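You operate a simulated robot arm through the tools that you are given. There is no shell and no other tool.

The job below is to be done with a simulated two-armed robot. You get a single attempt, and the scene is never put back.

JOB
Dry the red cover under the heater for 15 minutes, then swap the WET PAINT sign for the DRY one.
Fine: wait till the display shows DONE; the red and the green sign change places, rack top and blue drawer; shut the drawer.

The check looks at the end state, three seconds after you hand in, the way a careful person would. Anything else that was tipped, shoved, dropped, spilled or broken makes it a failure. A push-on lid holds only when it is set on centred and level and pressed home; a screw cap is set on level and turned clockwise until tight.

ROBOT AND FRAMES
Two 7-joint arms with fingered hands on one trunk that stands fixed in place. Base frame: the origin is at the foot of the trunk, x ahead of it, y to its left, z up; the work surface is at about z = 0.8. Lengths are in m, angles in degrees, forces in N, time in s.
The left shoulder is at [0.07, 0.157, 1.264], the right one opposite. With the tool pointing down near the work surface each hand reaches from about 0.1 to 0.88 m from the base axis, measured 20 degrees to its own side. Payload 5 kg a hand.
Tool frame (each hand has its own): the origin (TCP) lies between the finger pads and is the grasp point; the fingertips stand 0.031 m ahead of it; z points along the fingers, y is the line along which they close. The gripper opens to 0.156 m; its body begins 0.088 m behind the TCP. The gripper is a hand of 4 fingers: y runs from the thumb to the fingers, the wrist lies at [0, 0, -0.249] in the tool frame.
Orientation is told as [roll, pitch, yaw] about the base's x, y, z axes, in that order, counted from this pose: with the fingers straight down and closing along the base's y, the tool's x points along the base's -x, its y along +y and its z along -z.

CONTROLS
- The arms move only by the tool move_arm. It takes "left_series", "right_series" or both (then of equal length, played together; a hand with none holds still); each is a list that holds one entry, the list of rows, each a list of 6 numbers: the shift along the tool's x, y, z in units of 100 mm (1.0 is 100 mm), then the turn, a rotation vector about the tool's x, y, z in units of 120 degrees (1.0 is 120 degrees). In form: [[[x, y, z, wx, wy, wz], ...]]. A call has 1 to 20 rows; each row is the pose to reach, as a shift and turn from the pose commanded when the call began, along the tool's axes at that moment. A call with a number of a shift or a turn outside -1 to 1 is refused whole. A row lasts 0.2 s, in which the tool goes at most 0.05 m and 8.6 degrees; a call with a longer step from one row to the next is refused whole. Where a pose cannot be reached the arm comes as near as it can. A force on the tool above 40 N (or 10 N above the force at the start of the call, whichever is more), or a blocked arm, ends the call early, and 0.2 s more pass. In this call time passes only in rows, and 0.2 s behind the last. It gives the time, the measured TCP pose, the force on the tool (base axes), the opening and the grip force at its end, in the units of the frame above (readings bear some noise), with the torque about the TCP (base axes, N m) and any sound that the robot's microphone picked up, and new pictures: "views" is both (left out), scene, wrist or none (wrist: the cameras of the hands that moved).
- Cameras (640 x 400 px; columns grow to the right, rows downward): "scene" is now at [0.1226, 0.0313, 1.4756]; the picture's right is [0.32, -0.95, 0.00], its down [-0.71, -0.24, -0.66] and it looks along [0.62, 0.21, -0.75] (base axes); focal length 254 px, centre (320, 200). "left" rides on the left gripper at [-0.072, 0.002, -0.111] in its tool frame; the picture's right is [-0.02, -1.00, 0.00], its down [0.84, -0.02, -0.54] and it looks along [0.54, -0.01, 0.84] (tool axes); focal length 234 px, centre (320, 200). "right" rides on the right gripper at [0.072, 0.002, -0.111] in its tool frame; the picture's right is [-0.02, 1.00, 0.00], its down [-0.84, -0.02, -0.54] and it looks along [-0.54, -0.01, 0.84] (tool axes); focal length 234 px, centre (320, 200).
- move_column(by): slides the trunk up (or, below 0, down) by that many m; the arms and the scene camera ride with it, the base frame stays. It gives what a move gives, with no picture.
- curl_fingers(finger1, finger2, finger3, thumb_bend, hand): sets how far each is bent, from 0 (flat) to 1 (curled in); at 0.3 the hand is open as for a grip, at 0.7 the pads meet at the TCP. One left out holds its place. A second passes; each finger stops where it meets its share of the squeeze, and holds until it gets a number again. It is the only way to open and close the hand. It gives what a move gives, with no picture; readings hold the bend of each and the force on the fingers (four entries, about 0 where the hand has none), thumb and palm.
- pan_tilt(pan, tilt): turns the head with the scene camera to pan (to the left, within 86 degrees either way) and tilt (down, from -29 to 69), counted from straight ahead of the robot. It gives what a move gives, and a new picture of the scene camera.
- point_at(camera, pixels): there is no depth. For up to 12 entries [column, row, z] of the newest picture of that camera ("zoom" is the newest enlarged one), the place [x, y] in the base frame at which the ray of that pixel passes the height z, good to about 0.003 m, but the place of the scene camera against the robot may be out by one fixed shift of up to 0.012 m in any direction. It takes no simulated time.
- enlarge(camera, box): a new picture of the part [left, top, right, bottom] of that camera's present view, enlarged. It takes no simulated time.
- hand_in(): hands the job in; it is judged then, once.

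Leave the grippers open and the arms clear of the work at the hand-in unless told otherwise.

The tools are called after "Call:" as a command line: name --argument value ..., lists and objects as JSON in quotes. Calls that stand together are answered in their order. move_arm: Moves the arms, as the interface text tells. Its arguments: {"type":"object","properties":{"left_series":{"type":"array","items":{"type":"array","items":{"type":"array","items":{"type":"number"}}}},"right_series":{"type":"array","items":{"type":"array","items":{"type":"array","items":{"type":"number"}}}},"views":{"type":"string","enum":["both","scene","wrist","none"]}},"required":[]} The other tools are called the same way: move_column (by) moves the trunk up or down; curl_fingers (finger1, finger2, finger3, thumb_bend, hand) moves the fingers one by one; pan_tilt (pan, tilt) turns the head that bears the scene camera; point_at (camera, pixels) gives the place at which the rays of pixels pass given heights; enlarge (camera, box) takes an enlarged picture of a part of a camera's view; hand_in () hands the job in.

At the start:

```text
clock: 0.0
left_tool_pos: [0.4885, 0.5561, 1.1988]
left_tool_rot: [0.0, 0.1, 0.0]
left_ft_force: [-0.6, 0.5, -0.3]
left_torque: [-0.02, -0.03, 0.03]
left_width: 0.1558
left_gripper_force: 0.2
left_shape: jaw
left_bend: [0.3, 0.3, 0.3, 0.3]
left_finger forces: [0.0, 0.0, 0.1, 0.0, 0.1, 0.0]
right_tool_pos: [0.534, 0.0306, 1.1805]
right_tool_rot: [-0.1, 0.0, 0.0]
right_ft_force: [-0.5, -0.1, 0.6]
right_torque: [0.0, 0.02, 0.0]
right_width: 0.1556
right_gripper_force: 0.1
right_shape: jaw
right_bend: [0.3, 0.3, 0.3, 0.3]
right_finger forces: [0.1, 0.0, 0.0, 0.0, 0.0, 0.0]
trunk travel left (down, up): [-0.65, 0.29]
head pan, tilt (commanded): [18.5, 48.8]
```

scene: 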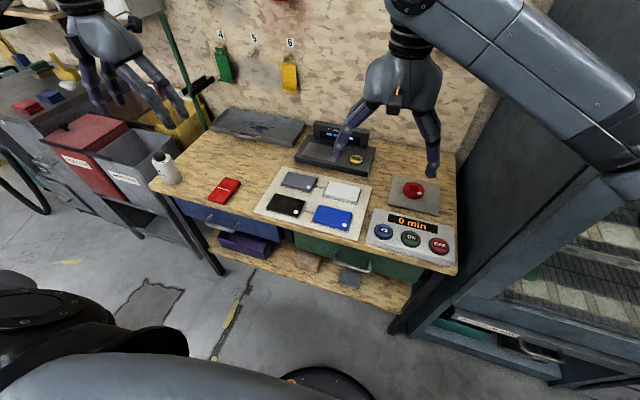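
right: 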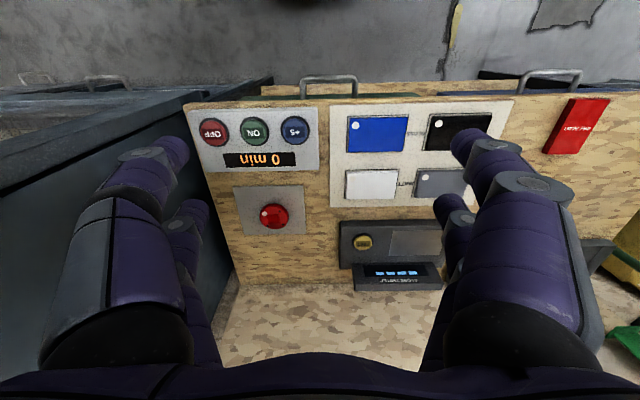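
left: 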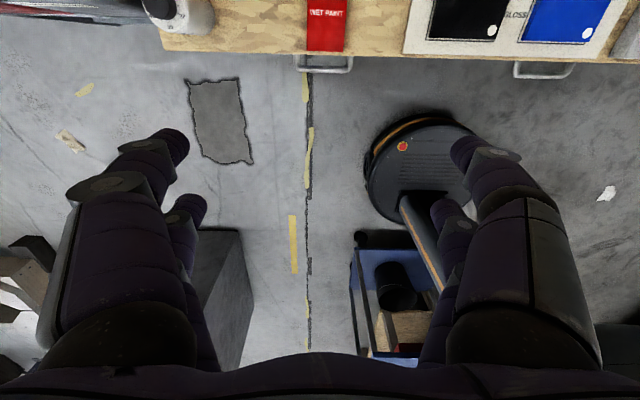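

I see a workbench with a timer box (0 min, buttons +5, ON, OFF), a card set of colored plates, a red "WET PAINT" sign at around (224,190), and drawers below. I will look closer before doing anything.

Call:
enlarge --camera "scene" --box '[350, 160, 470, 280]'

Call:
enlarge --camera "scene" --box '[140, 90, 400, 290]'

Call:
enlarge --camera "scene" --box '[0, 30, 240, 220]'

```text
3.33 times, centred on (410, 220) of scene
```

zoom: 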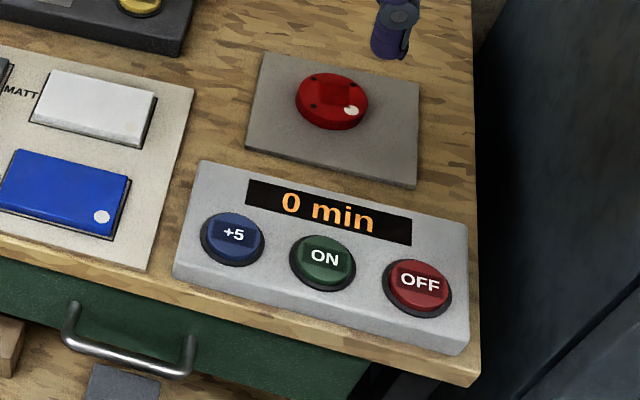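

```text
2.00 times, centred on (270, 190) of scene
```

zoom: 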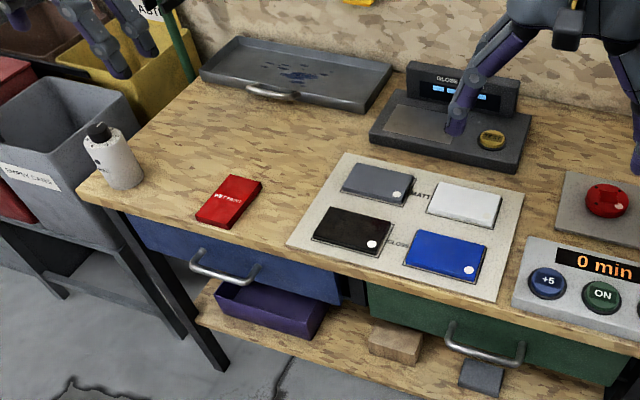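

```text
2.11 times, centred on (120, 125) of scene
```

zoom: 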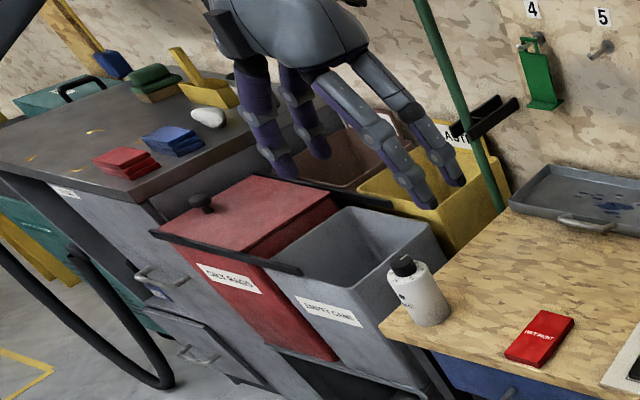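

The rack, the heater and the red cover need to be found. I will pan the head around to look.

Call:
pan_tilt --pan -40 --tilt 35

```text
clock: 1.3
left_tool_pos: [0.4889, 0.5571, 1.1981]
left_tool_rot: [0.0, 0.0, 0.0]
left_ft_force: [0.0, 0.1, 0.2]
left_torque: [0.03, -0.01, 0.02]
left_width: 0.1559
left_gripper_force: 0.1
left_shape: jaw
left_bend: [0.3, 0.3, 0.3, 0.3]
left_finger forces: [0.0, 0.1, 0.1, 0.1, 0.0, 0.0]
right_tool_pos: [0.5328, 0.0302, 1.1798]
right_tool_rot: [0.0, 0.1, 0.0]
right_ft_force: [0.1, -0.4, -0.3]
right_torque: [-0.01, -0.05, -0.01]
right_width: 0.156
right_gripper_force: 0.0
right_shape: jaw
right_bend: [0.3, 0.3, 0.3, 0.3]
right_finger forces: [0.1, 0.0, 0.0, 0.1, 0.1, 0.1]
trunk travel left (down, up): [-0.65, 0.29]
head pan, tilt (commanded): [-40.0, 35.0]
```

scene: 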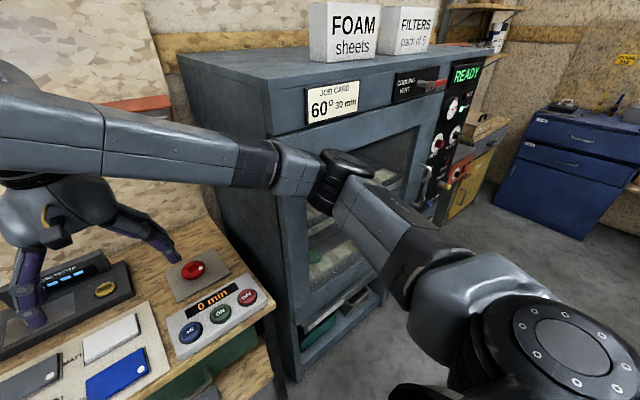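

There is an oven cabinet with a READY display and a job card for 60 deg 30 min. I will zoom on it, then look elsewhere.

Call:
enlarge --camera "scene" --box '[260, 40, 520, 220]'

Call:
enlarge --camera "scene" --box '[0, 60, 220, 200]'

Call:
pan_tilt --pan 5 --tilt 10

Call:
pan_tilt --pan 60 --tilt 35

```text
2.22 times, centred on (390, 130) of scene
```

zoom: 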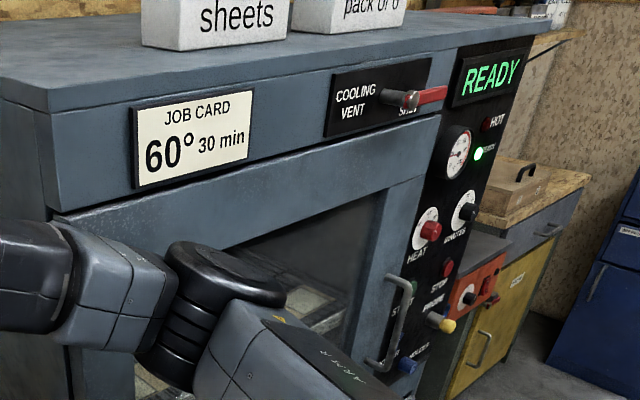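

```text
2.86 times, centred on (110, 130) of scene
```

zoom: 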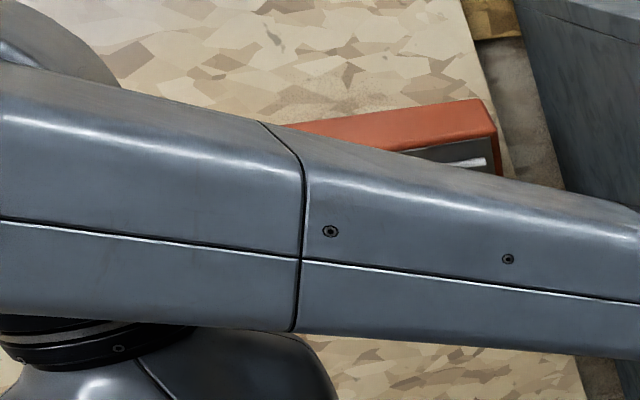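

```text
clock: 2.4
left_tool_pos: [0.4882, 0.556, 1.1996]
left_tool_rot: [0.1, 0.0, 0.1]
left_ft_force: [0.7, 0.1, 0.0]
left_torque: [-0.03, -0.01, 0.01]
left_width: 0.1559
left_gripper_force: 0.1
left_shape: jaw
left_bend: [0.3, 0.3, 0.3, 0.3]
left_finger forces: [0.1, 0.1, 0.0, 0.0, 0.0, 0.0]
right_tool_pos: [0.5342, 0.0304, 1.1808]
right_tool_rot: [-0.1, 0.1, 0.1]
right_ft_force: [0.4, -0.4, 0.0]
right_torque: [-0.02, -0.02, 0.01]
right_width: 0.1559
right_gripper_force: 0.0
right_shape: jaw
right_bend: [0.3, 0.3, 0.3, 0.3]
right_finger forces: [0.0, 0.0, 0.0, 0.0, 0.0, 0.1]
trunk travel left (down, up): [-0.65, 0.29]
head pan, tilt (commanded): [5.0, 10.0]
```

scene: 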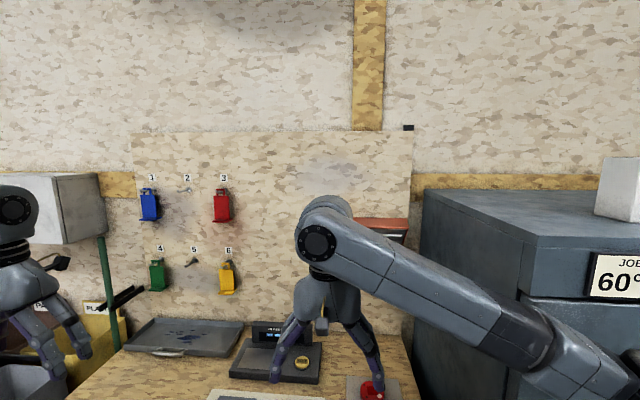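

```text
clock: 3.6
left_tool_pos: [0.489, 0.5568, 1.1994]
left_tool_rot: [0.0, -0.1, 0.1]
left_ft_force: [-0.1, -0.9, -0.1]
left_torque: [-0.02, 0.0, -0.04]
left_width: 0.1559
left_gripper_force: 0.0
left_shape: jaw
left_bend: [0.3, 0.3, 0.3, 0.3]
left_finger forces: [0.0, 0.1, 0.1, 0.0, 0.0, 0.0]
right_tool_pos: [0.5339, 0.0308, 1.1805]
right_tool_rot: [0.0, 0.0, 0.1]
right_ft_force: [0.4, 0.1, 0.1]
right_torque: [-0.02, -0.02, 0.0]
right_width: 0.156
right_gripper_force: 0.1
right_shape: jaw
right_bend: [0.3, 0.3, 0.3, 0.3]
right_finger forces: [0.0, 0.0, 0.0, 0.1, 0.0, 0.0]
trunk travel left (down, up): [-0.65, 0.29]
head pan, tilt (commanded): [60.0, 35.0]
```

scene: 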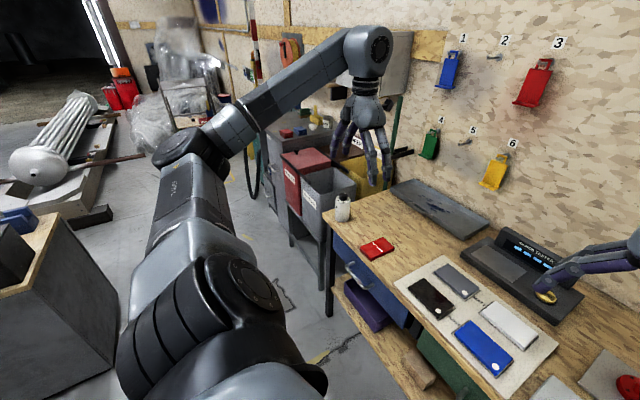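

I see hooks 1–6 on a wall board with blue, red, green and yellow items, a grey box on a green post at (390,70), and a partly hidden orange box behind the right arm. I'll zoom to read these.

Call:
enlarge --camera "scene" --box '[400, 20, 600, 200]'

Call:
enlarge --camera "scene" --box '[230, 20, 430, 200]'

Call:
enlarge --camera "scene" --box '[320, 180, 480, 310]'

Call:
enlarge --camera "scene" --box '[90, 0, 320, 160]'

Call:
pan_tilt --pan 30 --tilt 20

```text
2.22 times, centred on (500, 110) of scene
```

zoom: 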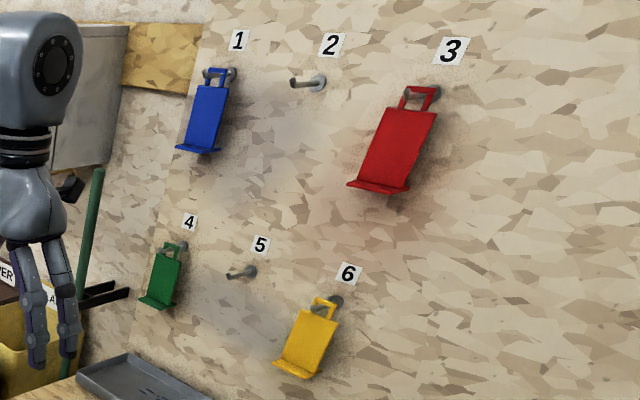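

```text
2.22 times, centred on (330, 110) of scene
```

zoom: 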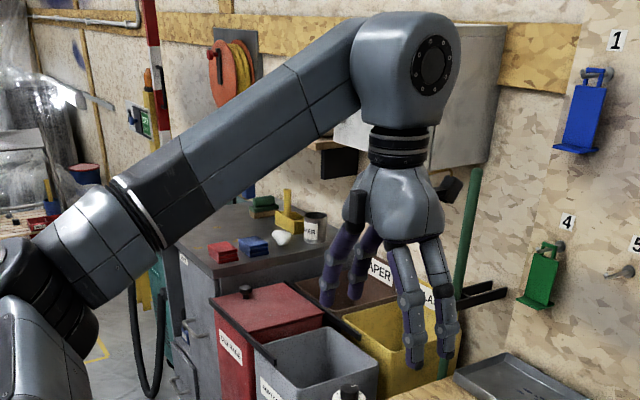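

```text
3.08 times, centred on (400, 245) of scene
```

zoom: 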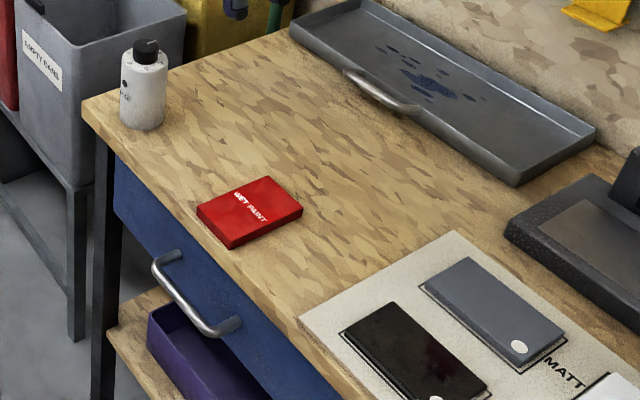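

```text
2.50 times, centred on (205, 80) of scene
```

zoom: 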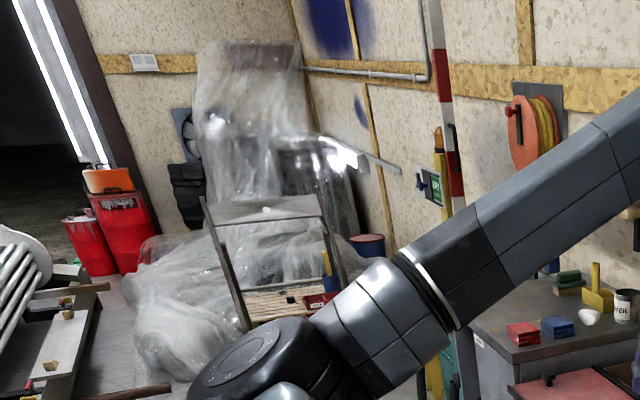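

```text
clock: 4.6
left_tool_pos: [0.4882, 0.5559, 1.1996]
left_tool_rot: [0.0, 0.1, 0.0]
left_ft_force: [-0.2, 0.5, -0.3]
left_torque: [0.01, -0.01, 0.02]
left_width: 0.1558
left_gripper_force: 0.1
left_shape: jaw
left_bend: [0.3, 0.3, 0.3, 0.3]
left_finger forces: [0.0, 0.0, 0.0, 0.0, 0.1, 0.1]
right_tool_pos: [0.5329, 0.0303, 1.1799]
right_tool_rot: [0.0, 0.1, 0.0]
right_ft_force: [0.0, 0.4, -0.5]
right_torque: [0.03, -0.01, 0.01]
right_width: 0.1559
right_gripper_force: 0.1
right_shape: jaw
right_bend: [0.3, 0.3, 0.3, 0.3]
right_finger forces: [0.0, 0.0, 0.1, 0.0, 0.1, 0.0]
trunk travel left (down, up): [-0.65, 0.29]
head pan, tilt (commanded): [30.0, 20.0]
```

scene: 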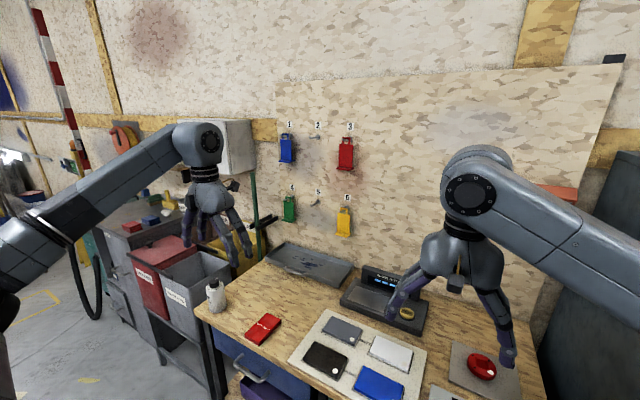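

The red WET PAINT sign lies on the bench top above the blue drawer. I want to see what is hidden behind the right arm (orange box at (560,190)). First I measure a few places on the bench: sign (264,328), red disc (482,367), bench front-left corner (197,312).

Call:
point_at --camera "scene" --pixels '[[264, 328, 0.8], [482, 367, 0.8], [197, 312, 0.8], [265, 255, 0.8], [215, 305, 0.8], [560, 190, 1.0], [560, 190, 1.1], [560, 190, 1.2], [405, 315, 0.85], [318, 345, 0.8]]'

Call:
move_arm --right_series '[[[0.3, -0.3, 0, 0, 0, 0], [0.6, -0.6, 0, 0, 0, 0], [0.9, -0.9, 0, 0, 0, 0]]]' --views "both"

```text
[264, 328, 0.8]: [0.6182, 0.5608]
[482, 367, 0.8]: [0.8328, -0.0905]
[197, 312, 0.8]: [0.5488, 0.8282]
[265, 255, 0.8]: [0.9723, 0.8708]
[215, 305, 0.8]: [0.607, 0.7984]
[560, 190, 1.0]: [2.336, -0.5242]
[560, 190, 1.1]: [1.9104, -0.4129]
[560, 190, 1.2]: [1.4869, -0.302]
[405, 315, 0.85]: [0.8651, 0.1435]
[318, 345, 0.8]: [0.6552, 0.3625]
```

```text
clock: 5.4
left_tool_pos: [0.4878, 0.5567, 1.2021]
left_tool_rot: [0.0, -0.1, 0.0]
left_ft_force: [0.3, 0.2, -0.7]
left_torque: [0.0, -0.02, -0.05]
left_width: 0.156
left_gripper_force: 0.0
left_shape: jaw
left_bend: [0.3, 0.3, 0.3, 0.3]
left_finger forces: [0.1, 0.0, 0.1, 0.1, 0.1, 0.0]
right_tool_pos: [0.4419, -0.0607, 1.181]
right_tool_rot: [0.0, 0.0, 0.1]
right_ft_force: [-0.1, 0.6, 0.2]
right_torque: [0.05, -0.01, 0.01]
right_width: 0.1556
right_gripper_force: 0.1
right_shape: jaw
right_bend: [0.3, 0.3, 0.3, 0.3]
right_finger forces: [0.0, 0.0, 0.0, 0.1, 0.0, 0.0]
trunk travel left (down, up): [-0.65, 0.29]
head pan, tilt (commanded): [30.0, 20.0]
```

scene: 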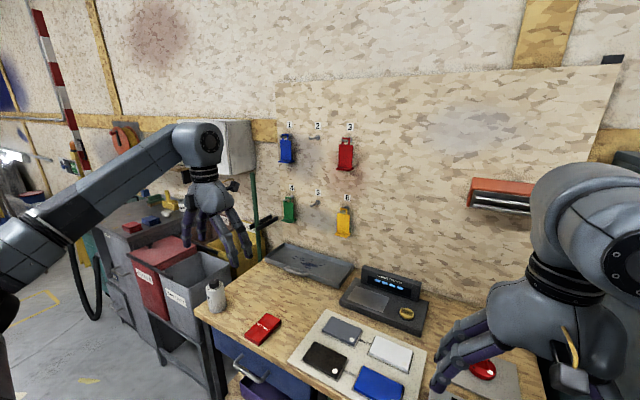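
right: 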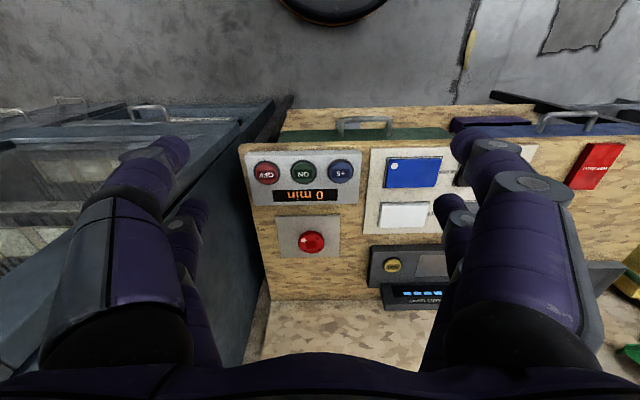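

The orange box with a tube on the wall at (500,195) is the heater, hung over the grey plate with the red disc (482,370) = the red cover. I zoom in on the heater and cover.

Call:
enlarge --camera "scene" --box '[440, 150, 560, 240]'

Call:
enlarge --camera "right" --box '[230, 110, 430, 310]'

Call:
enlarge --camera "scene" --box '[180, 240, 420, 400]'

```text
4.44 times, centred on (500, 195) of scene
```

zoom: 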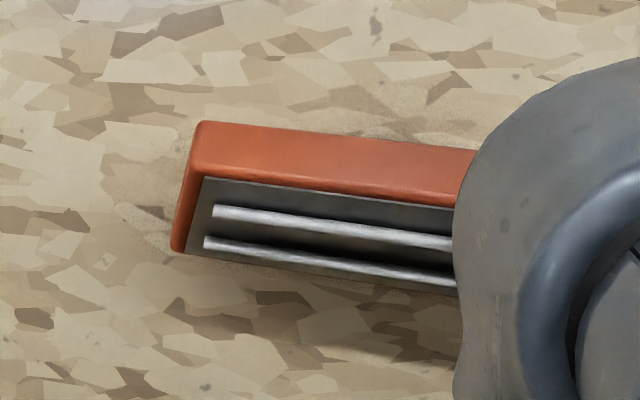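

```text
2.00 times, centred on (330, 210) of right
```

zoom: 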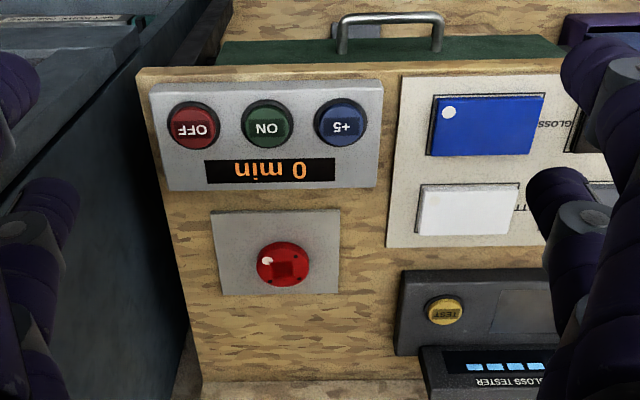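

```text
2.50 times, centred on (300, 320) of scene
```

zoom: 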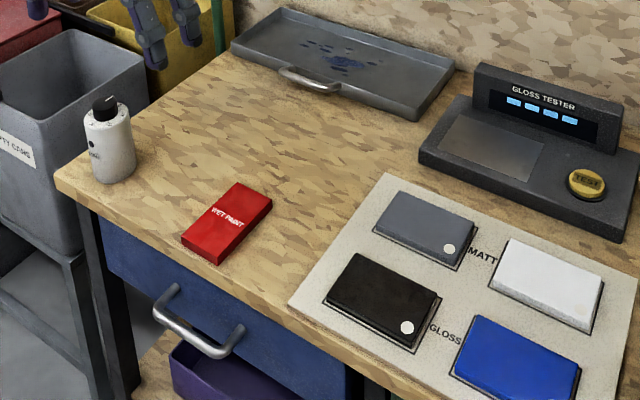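

The cover already lies on the plate under the wall heater, so the timer box must be set: +5 three times, then ON. To press with a single finger I first learn how the right hand's fingers bend: curl finger1, finger3 and the thumb in, leave finger2.

Call:
curl_fingers --hand "right" --finger1 1.0 --finger2 0.3 --finger3 1.0 --thumb_bend 1.0

Call:
enlarge --camera "right" --box '[0, 0, 640, 400]'

Call:
enlarge --camera "scene" --box '[400, 150, 640, 400]'

```text
clock: 6.4
left_tool_pos: [0.4881, 0.5564, 1.199]
left_tool_rot: [0.1, 0.0, 0.0]
left_ft_force: [-0.2, 0.4, 0.8]
left_torque: [-0.01, 0.01, -0.06]
left_width: 0.156
left_gripper_force: 0.0
left_shape: jaw
left_bend: [0.3, 0.3, 0.3, 0.3]
left_finger forces: [0.0, 0.0, 0.1, 0.1, 0.0, 0.0]
right_tool_pos: [0.4439, -0.0605, 1.1809]
right_tool_rot: [0.0, 0.0, 0.0]
right_ft_force: [-0.3, -0.1, 0.5]
right_torque: [-0.01, 0.02, 0.01]
right_width: 0.0122
right_gripper_force: 0.0
right_shape: fingers
right_bend: [0.93, 0.3, 1.0, 1.0]
right_finger forces: [0.0, 0.0, 0.0, 0.0, 0.0, 0.0]
trunk travel left (down, up): [-0.65, 0.29]
head pan, tilt (commanded): [30.0, 20.0]
```

```text
1.00 times, centred on (320, 200) of right (not enlarged: the box is as wide or as high as the picture)
```

zoom: 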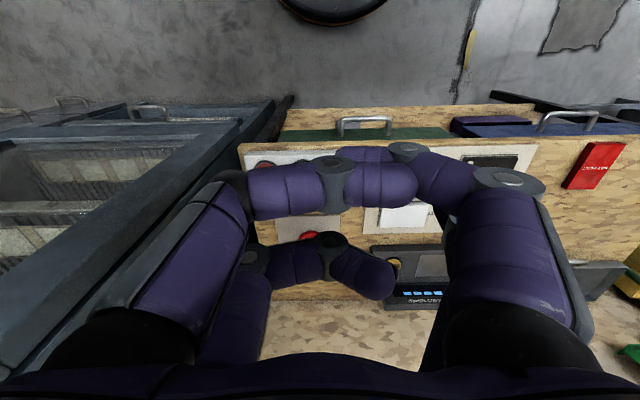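

```text
1.60 times, centred on (520, 275) of scene
```

zoom: 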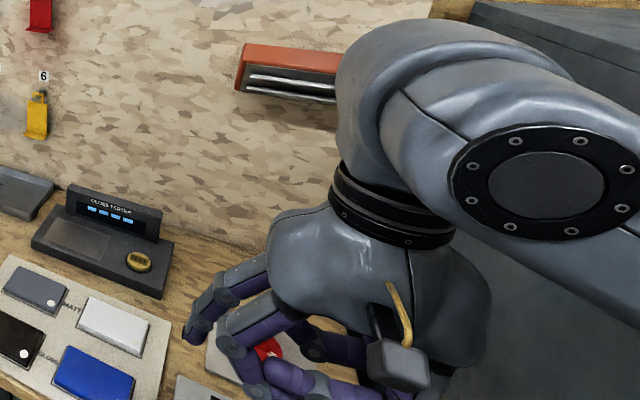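

Finger2 is the far (tool -x), +y digit. The one at +y near the camera would be easier to watch. I'll swap: curl finger2 in and open finger1 to 0.4.

Call:
curl_fingers --hand "right" --finger1 0.4 --finger2 1.0 --finger3 1.0 --thumb_bend 1.0

Call:
enlarge --camera "right" --box '[0, 0, 640, 400]'

```text
clock: 7.4
left_tool_pos: [0.4882, 0.557, 1.1988]
left_tool_rot: [0.0, -0.1, -0.1]
left_ft_force: [-0.4, 0.2, 0.5]
left_torque: [-0.01, 0.0, 0.01]
left_width: 0.1557
left_gripper_force: 0.0
left_shape: jaw
left_bend: [0.3, 0.3, 0.3, 0.3]
left_finger forces: [0.0, 0.1, 0.0, 0.1, 0.0, 0.0]
right_tool_pos: [0.444, -0.0598, 1.1809]
right_tool_rot: [0.1, 0.1, 0.1]
right_ft_force: [0.1, 0.7, 0.2]
right_torque: [-0.01, 0.02, -0.02]
right_width: 0.0488
right_gripper_force: 0.0
right_shape: fingers
right_bend: [0.4, 0.86, 1.0, 1.0]
right_finger forces: [0.0, 0.0, 0.1, 0.1, 0.0, 0.0]
trunk travel left (down, up): [-0.65, 0.29]
head pan, tilt (commanded): [30.0, 20.0]
```

```text
1.00 times, centred on (320, 200) of right (not enlarged: the box is as wide or as high as the picture)
```

zoom: 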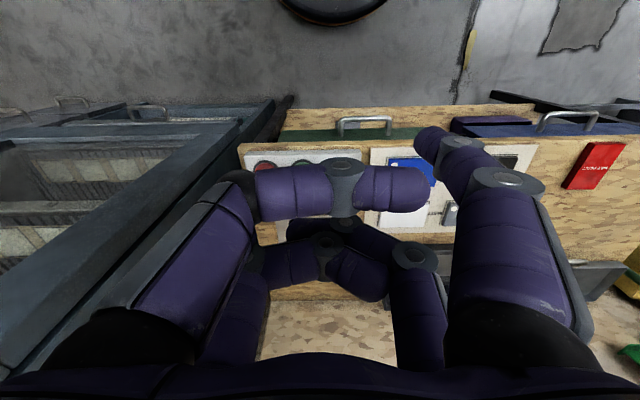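

Finger1 is the near +y digit and it stands well ahead of the curled ones (tip at about (425,140) in the wrist view), good for poking. Next I aim the head at the timer box to measure the buttons.

Call:
pan_tilt --pan 0 --tilt 50

```text
clock: 8.3
left_tool_pos: [0.4882, 0.5567, 1.1995]
left_tool_rot: [0.0, 0.1, -0.1]
left_ft_force: [-0.3, -0.7, 0.4]
left_torque: [0.01, -0.02, 0.03]
left_width: 0.1559
left_gripper_force: 0.0
left_shape: jaw
left_bend: [0.3, 0.3, 0.3, 0.3]
left_finger forces: [0.0, 0.0, 0.1, 0.1, 0.1, 0.0]
right_tool_pos: [0.4438, -0.0606, 1.1803]
right_tool_rot: [0.0, 0.1, 0.0]
right_ft_force: [0.2, 0.4, -0.2]
right_torque: [-0.02, 0.02, -0.01]
right_width: 0.0489
right_gripper_force: 0.1
right_shape: fingers
right_bend: [0.4, 0.86, 1.0, 1.0]
right_finger forces: [0.0, 0.0, 0.1, 0.0, 0.0, 0.0]
trunk travel left (down, up): [-0.65, 0.29]
head pan, tilt (commanded): [0.0, 50.0]
```

scene: 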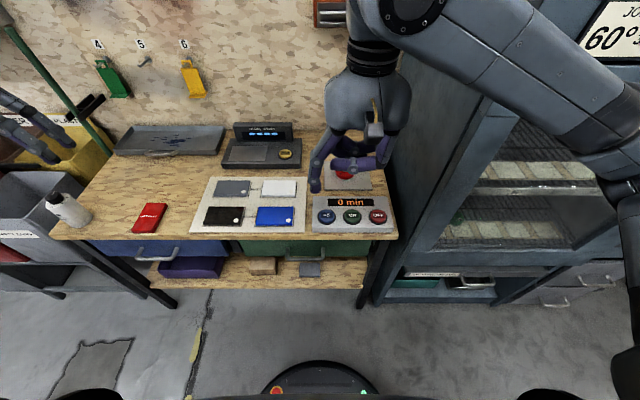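

I see the buttons +5 (327,216), ON (352,217), OFF (378,217) and the red disc mostly behind the hand at (343,174). I measure these, the bench edges and the drawer handles.

Call:
enlarge --camera "scene" --box '[280, 120, 440, 260]'

Call:
point_at --camera "scene" --pixels '[[327, 216, 0.84], [352, 217, 0.84], [378, 217, 0.84], [327, 216, 0.82], [313, 234, 0.8], [397, 234, 0.8], [55, 239, 0.8], [150, 217, 0.82], [152, 258, 0.7], [152, 258, 0.74], [318, 250, 0.72], [360, 200, 1.1]]'

```text
2.86 times, centred on (360, 190) of scene
```

zoom: 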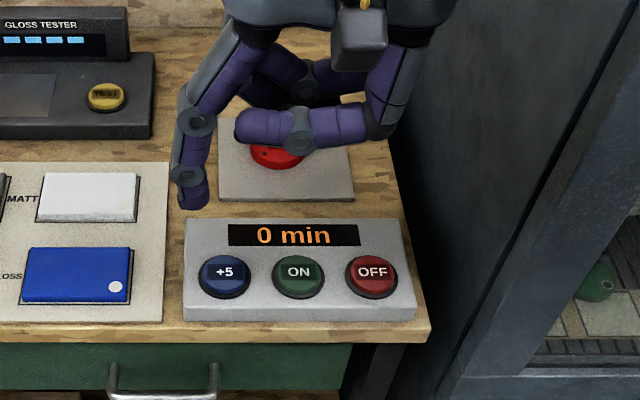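

```text
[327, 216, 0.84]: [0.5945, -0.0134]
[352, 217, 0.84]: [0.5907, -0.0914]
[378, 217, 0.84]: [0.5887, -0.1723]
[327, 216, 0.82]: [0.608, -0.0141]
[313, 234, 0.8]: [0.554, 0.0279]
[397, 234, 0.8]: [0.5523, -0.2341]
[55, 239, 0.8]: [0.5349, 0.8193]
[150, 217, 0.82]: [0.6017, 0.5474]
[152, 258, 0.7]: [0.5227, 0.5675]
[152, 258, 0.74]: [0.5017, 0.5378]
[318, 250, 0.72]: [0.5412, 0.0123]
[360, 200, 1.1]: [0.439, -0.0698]
```

Buttons sit around x=0.59, y=-0.013 (+5), -0.091 (ON). I check how near the oven cabinet stands to the bench, via its foot corner (374,303) and its edge line.

Call:
point_at --camera "scene" --pixels '[[374, 303, 0.0], [374, 303, 0.05], [430, 222, 0.8], [430, 222, 0.6], [470, 140, 1.0], [400, 240, 0.5], [360, 305, 0.0], [360, 290, 0.4]]'

Call:
enlarge --camera "scene" --box '[340, 0, 640, 320]'

```text
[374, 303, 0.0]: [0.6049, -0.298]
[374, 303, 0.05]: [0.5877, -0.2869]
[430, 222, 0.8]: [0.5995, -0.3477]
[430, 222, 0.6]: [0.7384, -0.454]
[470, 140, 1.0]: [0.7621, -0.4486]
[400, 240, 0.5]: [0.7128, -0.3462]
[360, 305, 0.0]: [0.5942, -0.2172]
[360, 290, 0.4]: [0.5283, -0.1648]
```

```text
1.25 times, centred on (490, 160) of scene
```

zoom: 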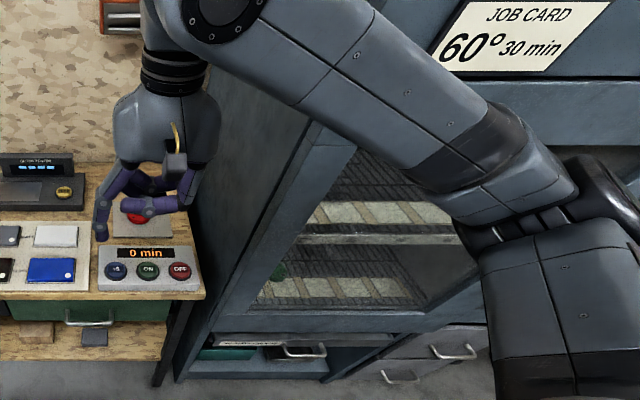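

The oven's near corner is at about (0.60, -0.30), so pressing +5 and ON keeps clear of it. I move the right hand forward and down toward the +5 button, in part.

Call:
move_arm --right_series '[[[-0.25, 0, 0.25, 0, 0, 0], [-0.5, 0, 0.5, 0, 0, 0], [-0.75, 0, 0.75, 0, 0, 0], [-0.95, 0, 0.98, 0, 0, 0]]]' --views "both"

```text
clock: 9.3
left_tool_pos: [0.49, 0.5556, 1.1998]
left_tool_rot: [0.0, 0.0, -0.1]
left_ft_force: [1.3, -0.1, 0.2]
left_torque: [-0.04, 0.05, -0.03]
left_width: 0.156
left_gripper_force: 0.0
left_shape: jaw
left_bend: [0.3, 0.3, 0.3, 0.3]
left_finger forces: [0.1, 0.1, 0.0, 0.0, 0.0, 0.0]
right_tool_pos: [0.5393, -0.0588, 1.0807]
right_tool_rot: [0.0, 0.1, 0.1]
right_ft_force: [0.5, -0.2, -0.2]
right_torque: [0.0, 0.01, -0.01]
right_width: 0.0486
right_gripper_force: 0.1
right_shape: fingers
right_bend: [0.4, 0.87, 1.0, 1.0]
right_finger forces: [0.0, 0.0, 0.0, 0.0, 0.0, 0.1]
trunk travel left (down, up): [-0.65, 0.29]
head pan, tilt (commanded): [0.0, 50.0]
```

scene: 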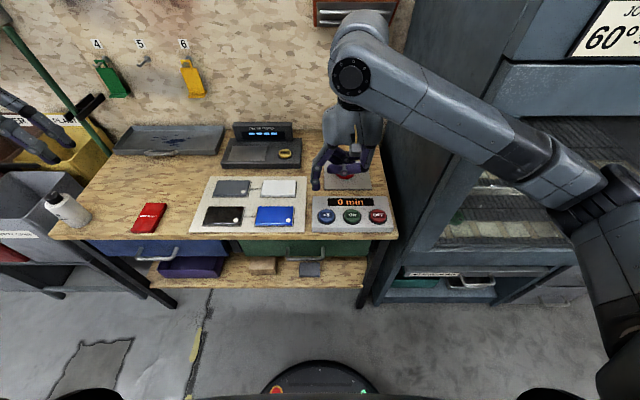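
right: 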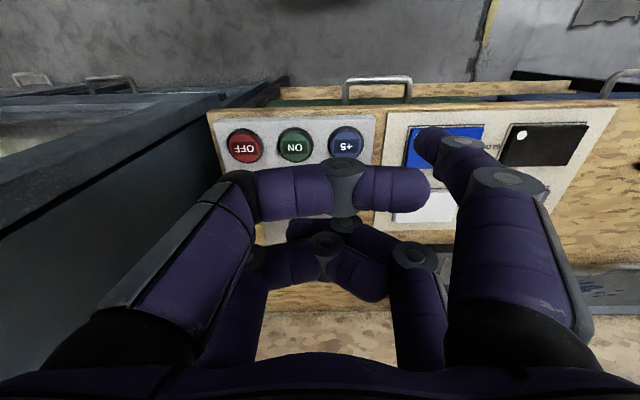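

Wrist view: +5 at (346,143), ON (295,145), OFF (244,146); fingertip at (425,138). I get the base positions from the wrist camera.

Call:
point_at --camera "right" --pixels '[[346, 143, 0.84], [295, 145, 0.84], [244, 146, 0.84], [346, 143, 0.85], [425, 135, 1.08], [425, 135, 1.06], [425, 135, 1.04], [210, 112, 0.8], [617, 107, 0.8]]'

Call:
enlarge --camera "right" --box '[200, 70, 480, 260]'

Call:
enlarge --camera "scene" --box '[290, 100, 430, 250]'

```text
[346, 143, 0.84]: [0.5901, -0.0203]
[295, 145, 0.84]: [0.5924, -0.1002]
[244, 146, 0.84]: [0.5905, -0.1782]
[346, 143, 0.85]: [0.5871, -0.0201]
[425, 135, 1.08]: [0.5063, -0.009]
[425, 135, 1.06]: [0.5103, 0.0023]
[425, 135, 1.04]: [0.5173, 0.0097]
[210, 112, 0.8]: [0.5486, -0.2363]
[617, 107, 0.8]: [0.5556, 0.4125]
```

```text
2.11 times, centred on (340, 165) of right
```

zoom: 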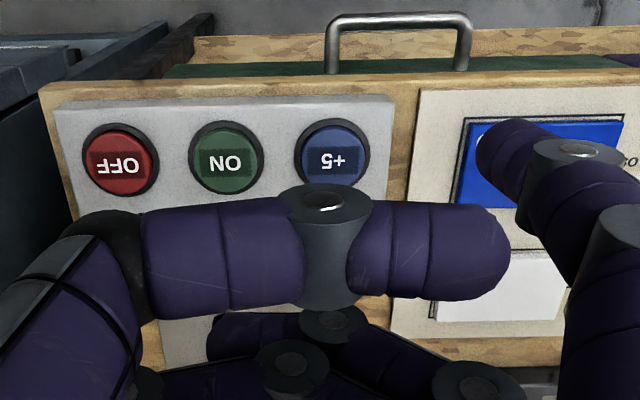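

```text
2.67 times, centred on (360, 175) of scene
```

zoom: 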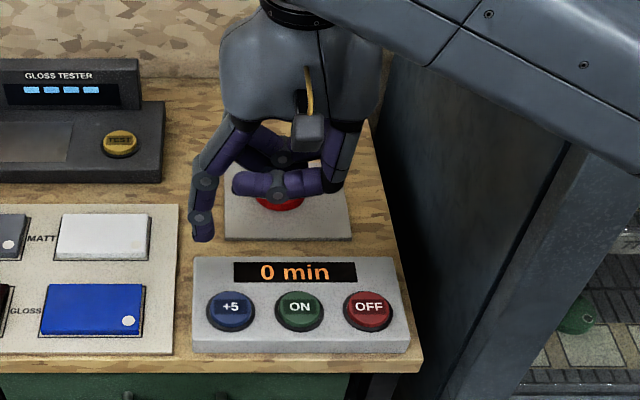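

I find the fingertip's 3D place by crossing the scene ray (316,189) with the wrist ray.

Call:
point_at --camera "scene" --pixels '[[316, 189, 1.08], [316, 189, 1.06], [316, 189, 1.05], [316, 189, 1.04], [316, 189, 1.02]]'

```text
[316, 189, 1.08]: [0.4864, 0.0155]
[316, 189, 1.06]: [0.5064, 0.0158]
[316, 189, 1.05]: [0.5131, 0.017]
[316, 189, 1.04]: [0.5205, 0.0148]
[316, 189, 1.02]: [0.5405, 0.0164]
```

The tip lies near (0.515, 0.011, 1.045), i.e. tool offset about (0.024, 0.07, 0.036). I move so the tip hangs roughly 0.1 m above the +5 button.

Call:
move_arm --right_series '[[[-0.19, -0.07, 0.25, 0, 0, 0], [-0.38, -0.15, 0.5, 0, 0, 0], [-0.57, -0.22, 0.75, 0, 0, 0], [-0.75, -0.29, 1.0, 0, 0, 0]]]' --views "both"

```text
clock: 10.3
left_tool_pos: [0.4897, 0.5552, 1.1988]
left_tool_rot: [0.0, 0.0, 0.0]
left_ft_force: [1.3, -0.6, 0.0]
left_torque: [0.01, 0.01, 0.01]
left_width: 0.1559
left_gripper_force: 0.0
left_shape: jaw
left_bend: [0.3, 0.3, 0.3, 0.3]
left_finger forces: [0.0, 0.0, 0.0, 0.1, 0.0, 0.1]
right_tool_pos: [0.6153, -0.088, 0.981]
right_tool_rot: [0.0, 0.0, 0.0]
right_ft_force: [0.1, -0.2, 0.7]
right_torque: [0.0, 0.05, 0.0]
right_width: 0.0488
right_gripper_force: 0.0
right_shape: fingers
right_bend: [0.4, 0.87, 1.0, 1.0]
right_finger forces: [0.0, 0.1, 0.0, 0.0, 0.1, 0.0]
trunk travel left (down, up): [-0.65, 0.29]
head pan, tilt (commanded): [0.0, 50.0]
```

scene: 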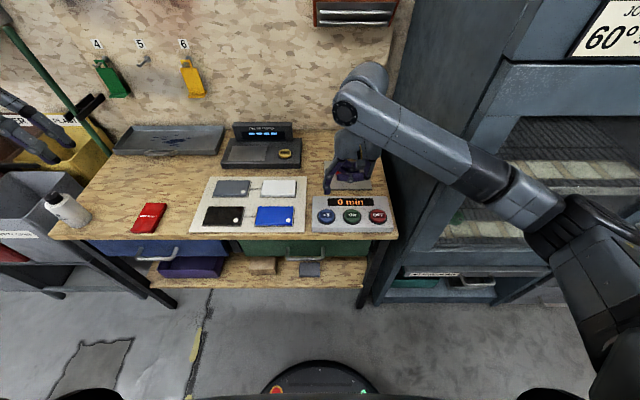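
right: 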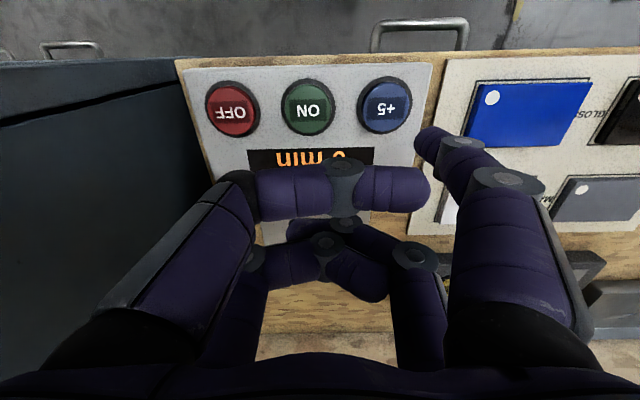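

Now the +5 button is at (389,104) in the wrist view. Re-measuring it close up.

Call:
point_at --camera "right" --pixels '[[389, 103, 0.84], [389, 103, 0.83], [308, 106, 0.84], [187, 70, 0.83], [432, 63, 0.83], [438, 150, 0.83], [424, 137, 0.945]]'

Call:
enlarge --camera "scene" --box '[290, 120, 430, 250]'

```text
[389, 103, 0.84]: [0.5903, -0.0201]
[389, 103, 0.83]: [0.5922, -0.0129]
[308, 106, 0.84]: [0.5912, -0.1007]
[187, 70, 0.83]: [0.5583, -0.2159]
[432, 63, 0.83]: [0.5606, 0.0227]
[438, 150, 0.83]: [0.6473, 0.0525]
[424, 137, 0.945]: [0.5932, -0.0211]
```

```text
3.08 times, centred on (360, 185) of scene
```

zoom: 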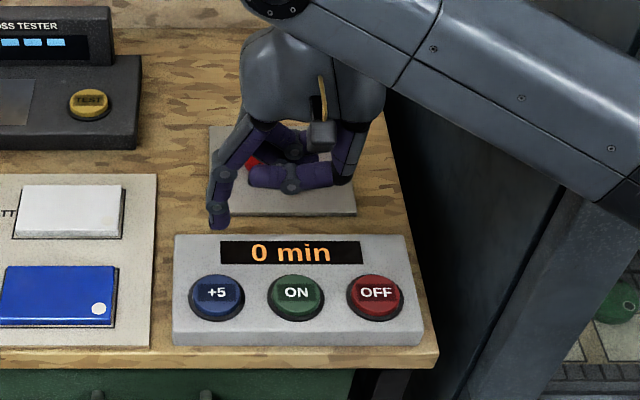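

Tip and button line up in plan (tip (0.593,-0.021), button (0.590,-0.018)). I lower straight down by 0.07 m first.

Call:
move_arm --right_series '[[[0, 0, 0.25, 0, 0, 0], [0, 0, 0.5, 0, 0, 0], [0, 0, 0.7, 0, 0, 0]]]' --views "both"

Call:
enlarge --camera "scene" --box '[290, 120, 430, 250]'

```text
clock: 11.1
left_tool_pos: [0.4887, 0.5552, 1.1994]
left_tool_rot: [0.0, 0.0, 0.0]
left_ft_force: [0.2, -0.1, -0.1]
left_torque: [-0.01, 0.0, 0.0]
left_width: 0.156
left_gripper_force: 0.1
left_shape: jaw
left_bend: [0.3, 0.3, 0.3, 0.3]
left_finger forces: [0.0, 0.0, 0.1, 0.0, 0.0, 0.1]
right_tool_pos: [0.6127, -0.0892, 0.9108]
right_tool_rot: [0.1, 0.0, 0.1]
right_ft_force: [0.4, 0.0, 0.1]
right_torque: [0.06, 0.02, 0.05]
right_width: 0.0488
right_gripper_force: 0.1
right_shape: fingers
right_bend: [0.4, 0.87, 1.0, 1.0]
right_finger forces: [0.1, 0.1, 0.0, 0.1, 0.0, 0.1]
trunk travel left (down, up): [-0.65, 0.29]
head pan, tilt (commanded): [0.0, 50.0]
```

scene: 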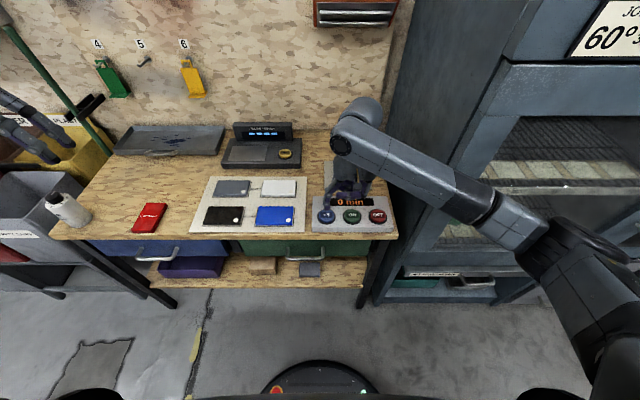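
right: 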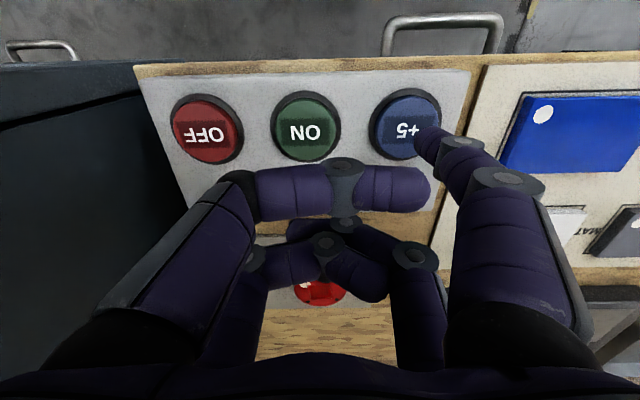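

```text
3.08 times, centred on (360, 185) of scene
```

zoom: 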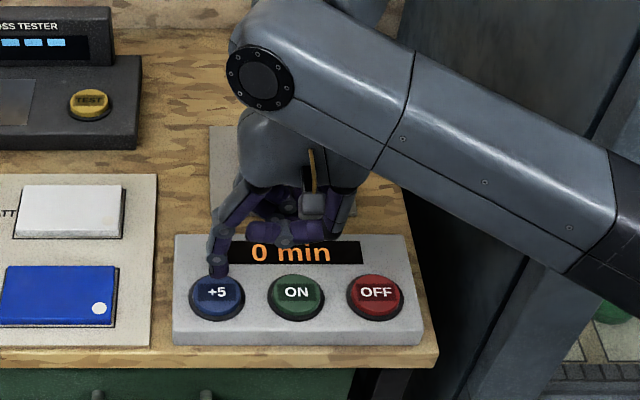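

The tip sits just above the +5 button. I lower in small steps, watching the force.

Call:
move_arm --right_series '[[[0, -0.03, 0.08, 0, 0, 0], [0, -0.05, 0.16, 0, 0, 0], [0, -0.05, 0.22, 0, 0, 0]]]' --views "both"

Call:
enlarge --camera "scene" --box '[290, 150, 430, 250]'

```text
clock: 11.9
left_tool_pos: [0.4885, 0.5564, 1.1987]
left_tool_rot: [0.0, 0.0, 0.0]
left_ft_force: [-0.2, -1.2, 0.3]
left_torque: [0.02, 0.02, 0.02]
left_width: 0.1558
left_gripper_force: 0.1
left_shape: jaw
left_bend: [0.3, 0.3, 0.3, 0.3]
left_finger forces: [0.0, 0.0, 0.0, 0.0, 0.1, 0.1]
right_tool_pos: [0.6143, -0.094, 0.8904]
right_tool_rot: [0.0, -0.1, 0.1]
right_ft_force: [0.2, -0.8, -0.1]
right_torque: [-0.02, 0.0, -0.01]
right_width: 0.0491
right_gripper_force: 0.0
right_shape: fingers
right_bend: [0.4, 0.87, 1.0, 1.0]
right_finger forces: [0.0, 0.0, 0.0, 0.0, 0.0, 0.1]
trunk travel left (down, up): [-0.65, 0.29]
head pan, tilt (commanded): [0.0, 50.0]
```

scene: 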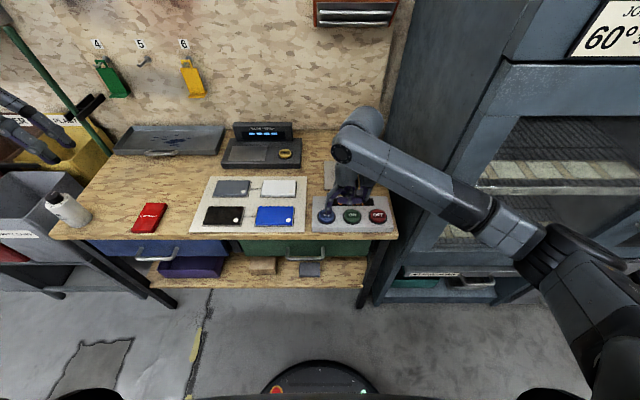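
right: 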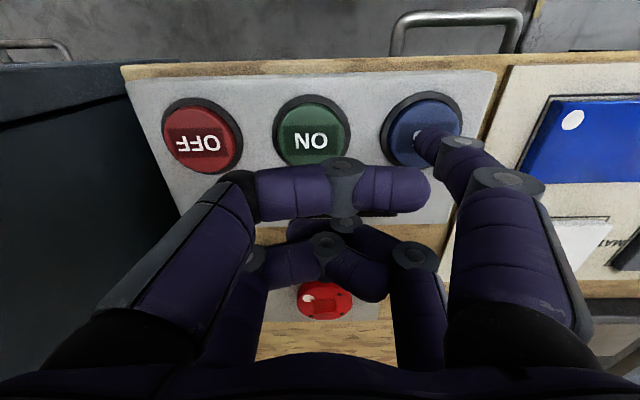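

```text
4.00 times, centred on (360, 200) of scene
```

zoom: 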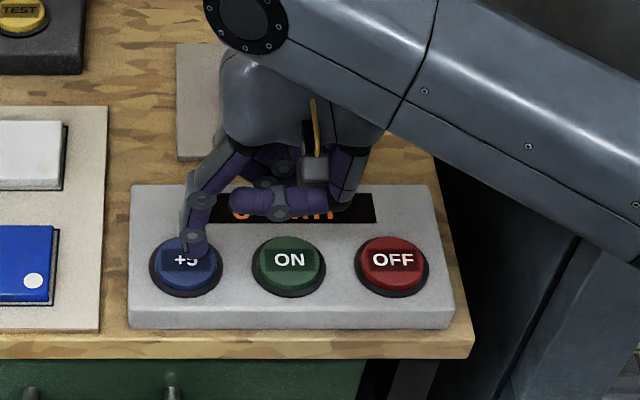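

No contact yet, tip over the button at about tip height 0.855. I go on in 4 mm steps.

Call:
move_arm --right_series '[[[0, 0, 0.05, 0, 0, 0], [0, 0, 0.1, 0, 0, 0], [0, 0, 0.14, 0, 0, 0]]]' --views "none"

```text
clock: 12.7
left_tool_pos: [0.4878, 0.5548, 1.1997]
left_tool_rot: [0.0, 0.1, 0.0]
left_ft_force: [-0.1, 0.2, 0.7]
left_torque: [0.0, -0.02, 0.0]
left_width: 0.156
left_gripper_force: 0.1
left_shape: jaw
left_bend: [0.3, 0.3, 0.3, 0.3]
left_finger forces: [0.0, 0.0, 0.0, 0.1, 0.0, 0.1]
right_tool_pos: [0.6141, -0.0943, 0.8766]
right_tool_rot: [0.0, 0.1, 0.1]
right_ft_force: [-0.6, 0.0, 0.8]
right_torque: [0.04, -0.02, 0.04]
right_width: 0.0491
right_gripper_force: 0.1
right_shape: fingers
right_bend: [0.4, 0.87, 1.0, 1.0]
right_finger forces: [0.3, 0.0, 0.0, 0.1, 0.0, 0.1]
trunk travel left (down, up): [-0.65, 0.29]
head pan, tilt (commanded): [0.0, 50.0]
```

finger1 reads 0.3 N, possibly first touch. I press 4 mm more and come back a bit.

Call:
move_arm --right_series '[[[0, 0, 0.03, 0, 0, 0], [0, 0, 0.05, 0, 0, 0]]]' --views "both"

Call:
enlarge --camera "scene" --box '[290, 150, 430, 250]'

```text
clock: 13.3
left_tool_pos: [0.4874, 0.5563, 1.1997]
left_tool_rot: [0.0, 0.1, 0.0]
left_ft_force: [-0.9, -0.3, 0.5]
left_torque: [0.0, 0.02, -0.02]
left_width: 0.156
left_gripper_force: 0.0
left_shape: jaw
left_bend: [0.3, 0.3, 0.3, 0.3]
left_finger forces: [0.0, 0.0, 0.0, 0.0, 0.0, 0.1]
right_tool_pos: [0.6128, -0.0945, 0.8728]
right_tool_rot: [0.1, 0.0, 0.0]
right_ft_force: [1.5, -1.4, 5.8]
right_torque: [0.41, 0.12, -0.08]
right_width: 0.0485
right_gripper_force: 2.8
right_shape: fingers
right_bend: [0.4, 0.87, 1.0, 1.0]
right_finger forces: [6.4, 0.0, 0.1, 0.0, 0.0, 0.0]
trunk travel left (down, up): [-0.65, 0.29]
head pan, tilt (commanded): [0.0, 50.0]
heard: click
```

scene: 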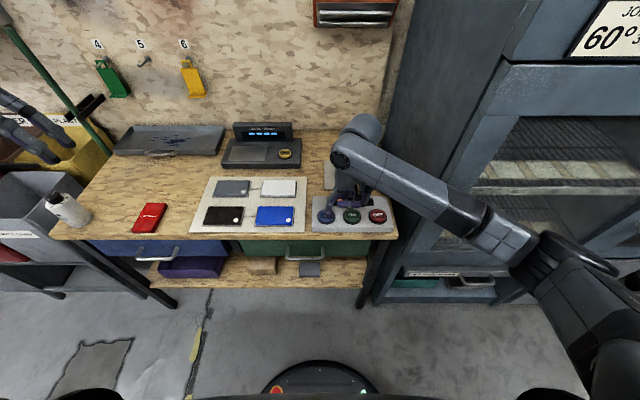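
right: 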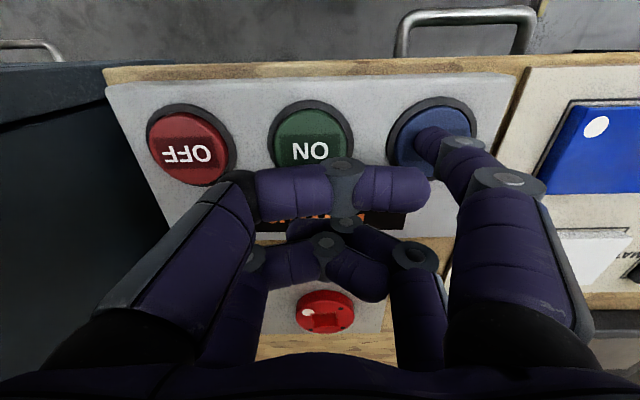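

```text
4.00 times, centred on (360, 200) of scene
```

zoom: 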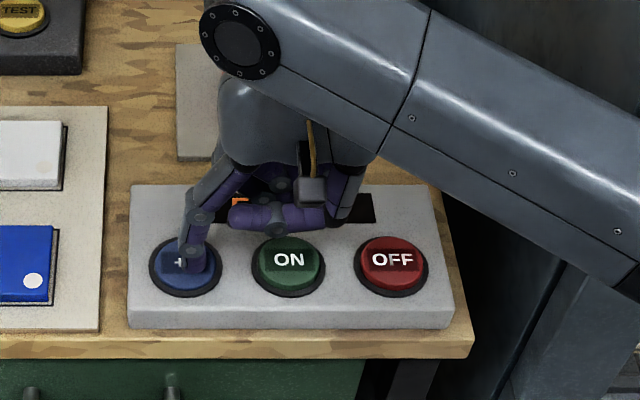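

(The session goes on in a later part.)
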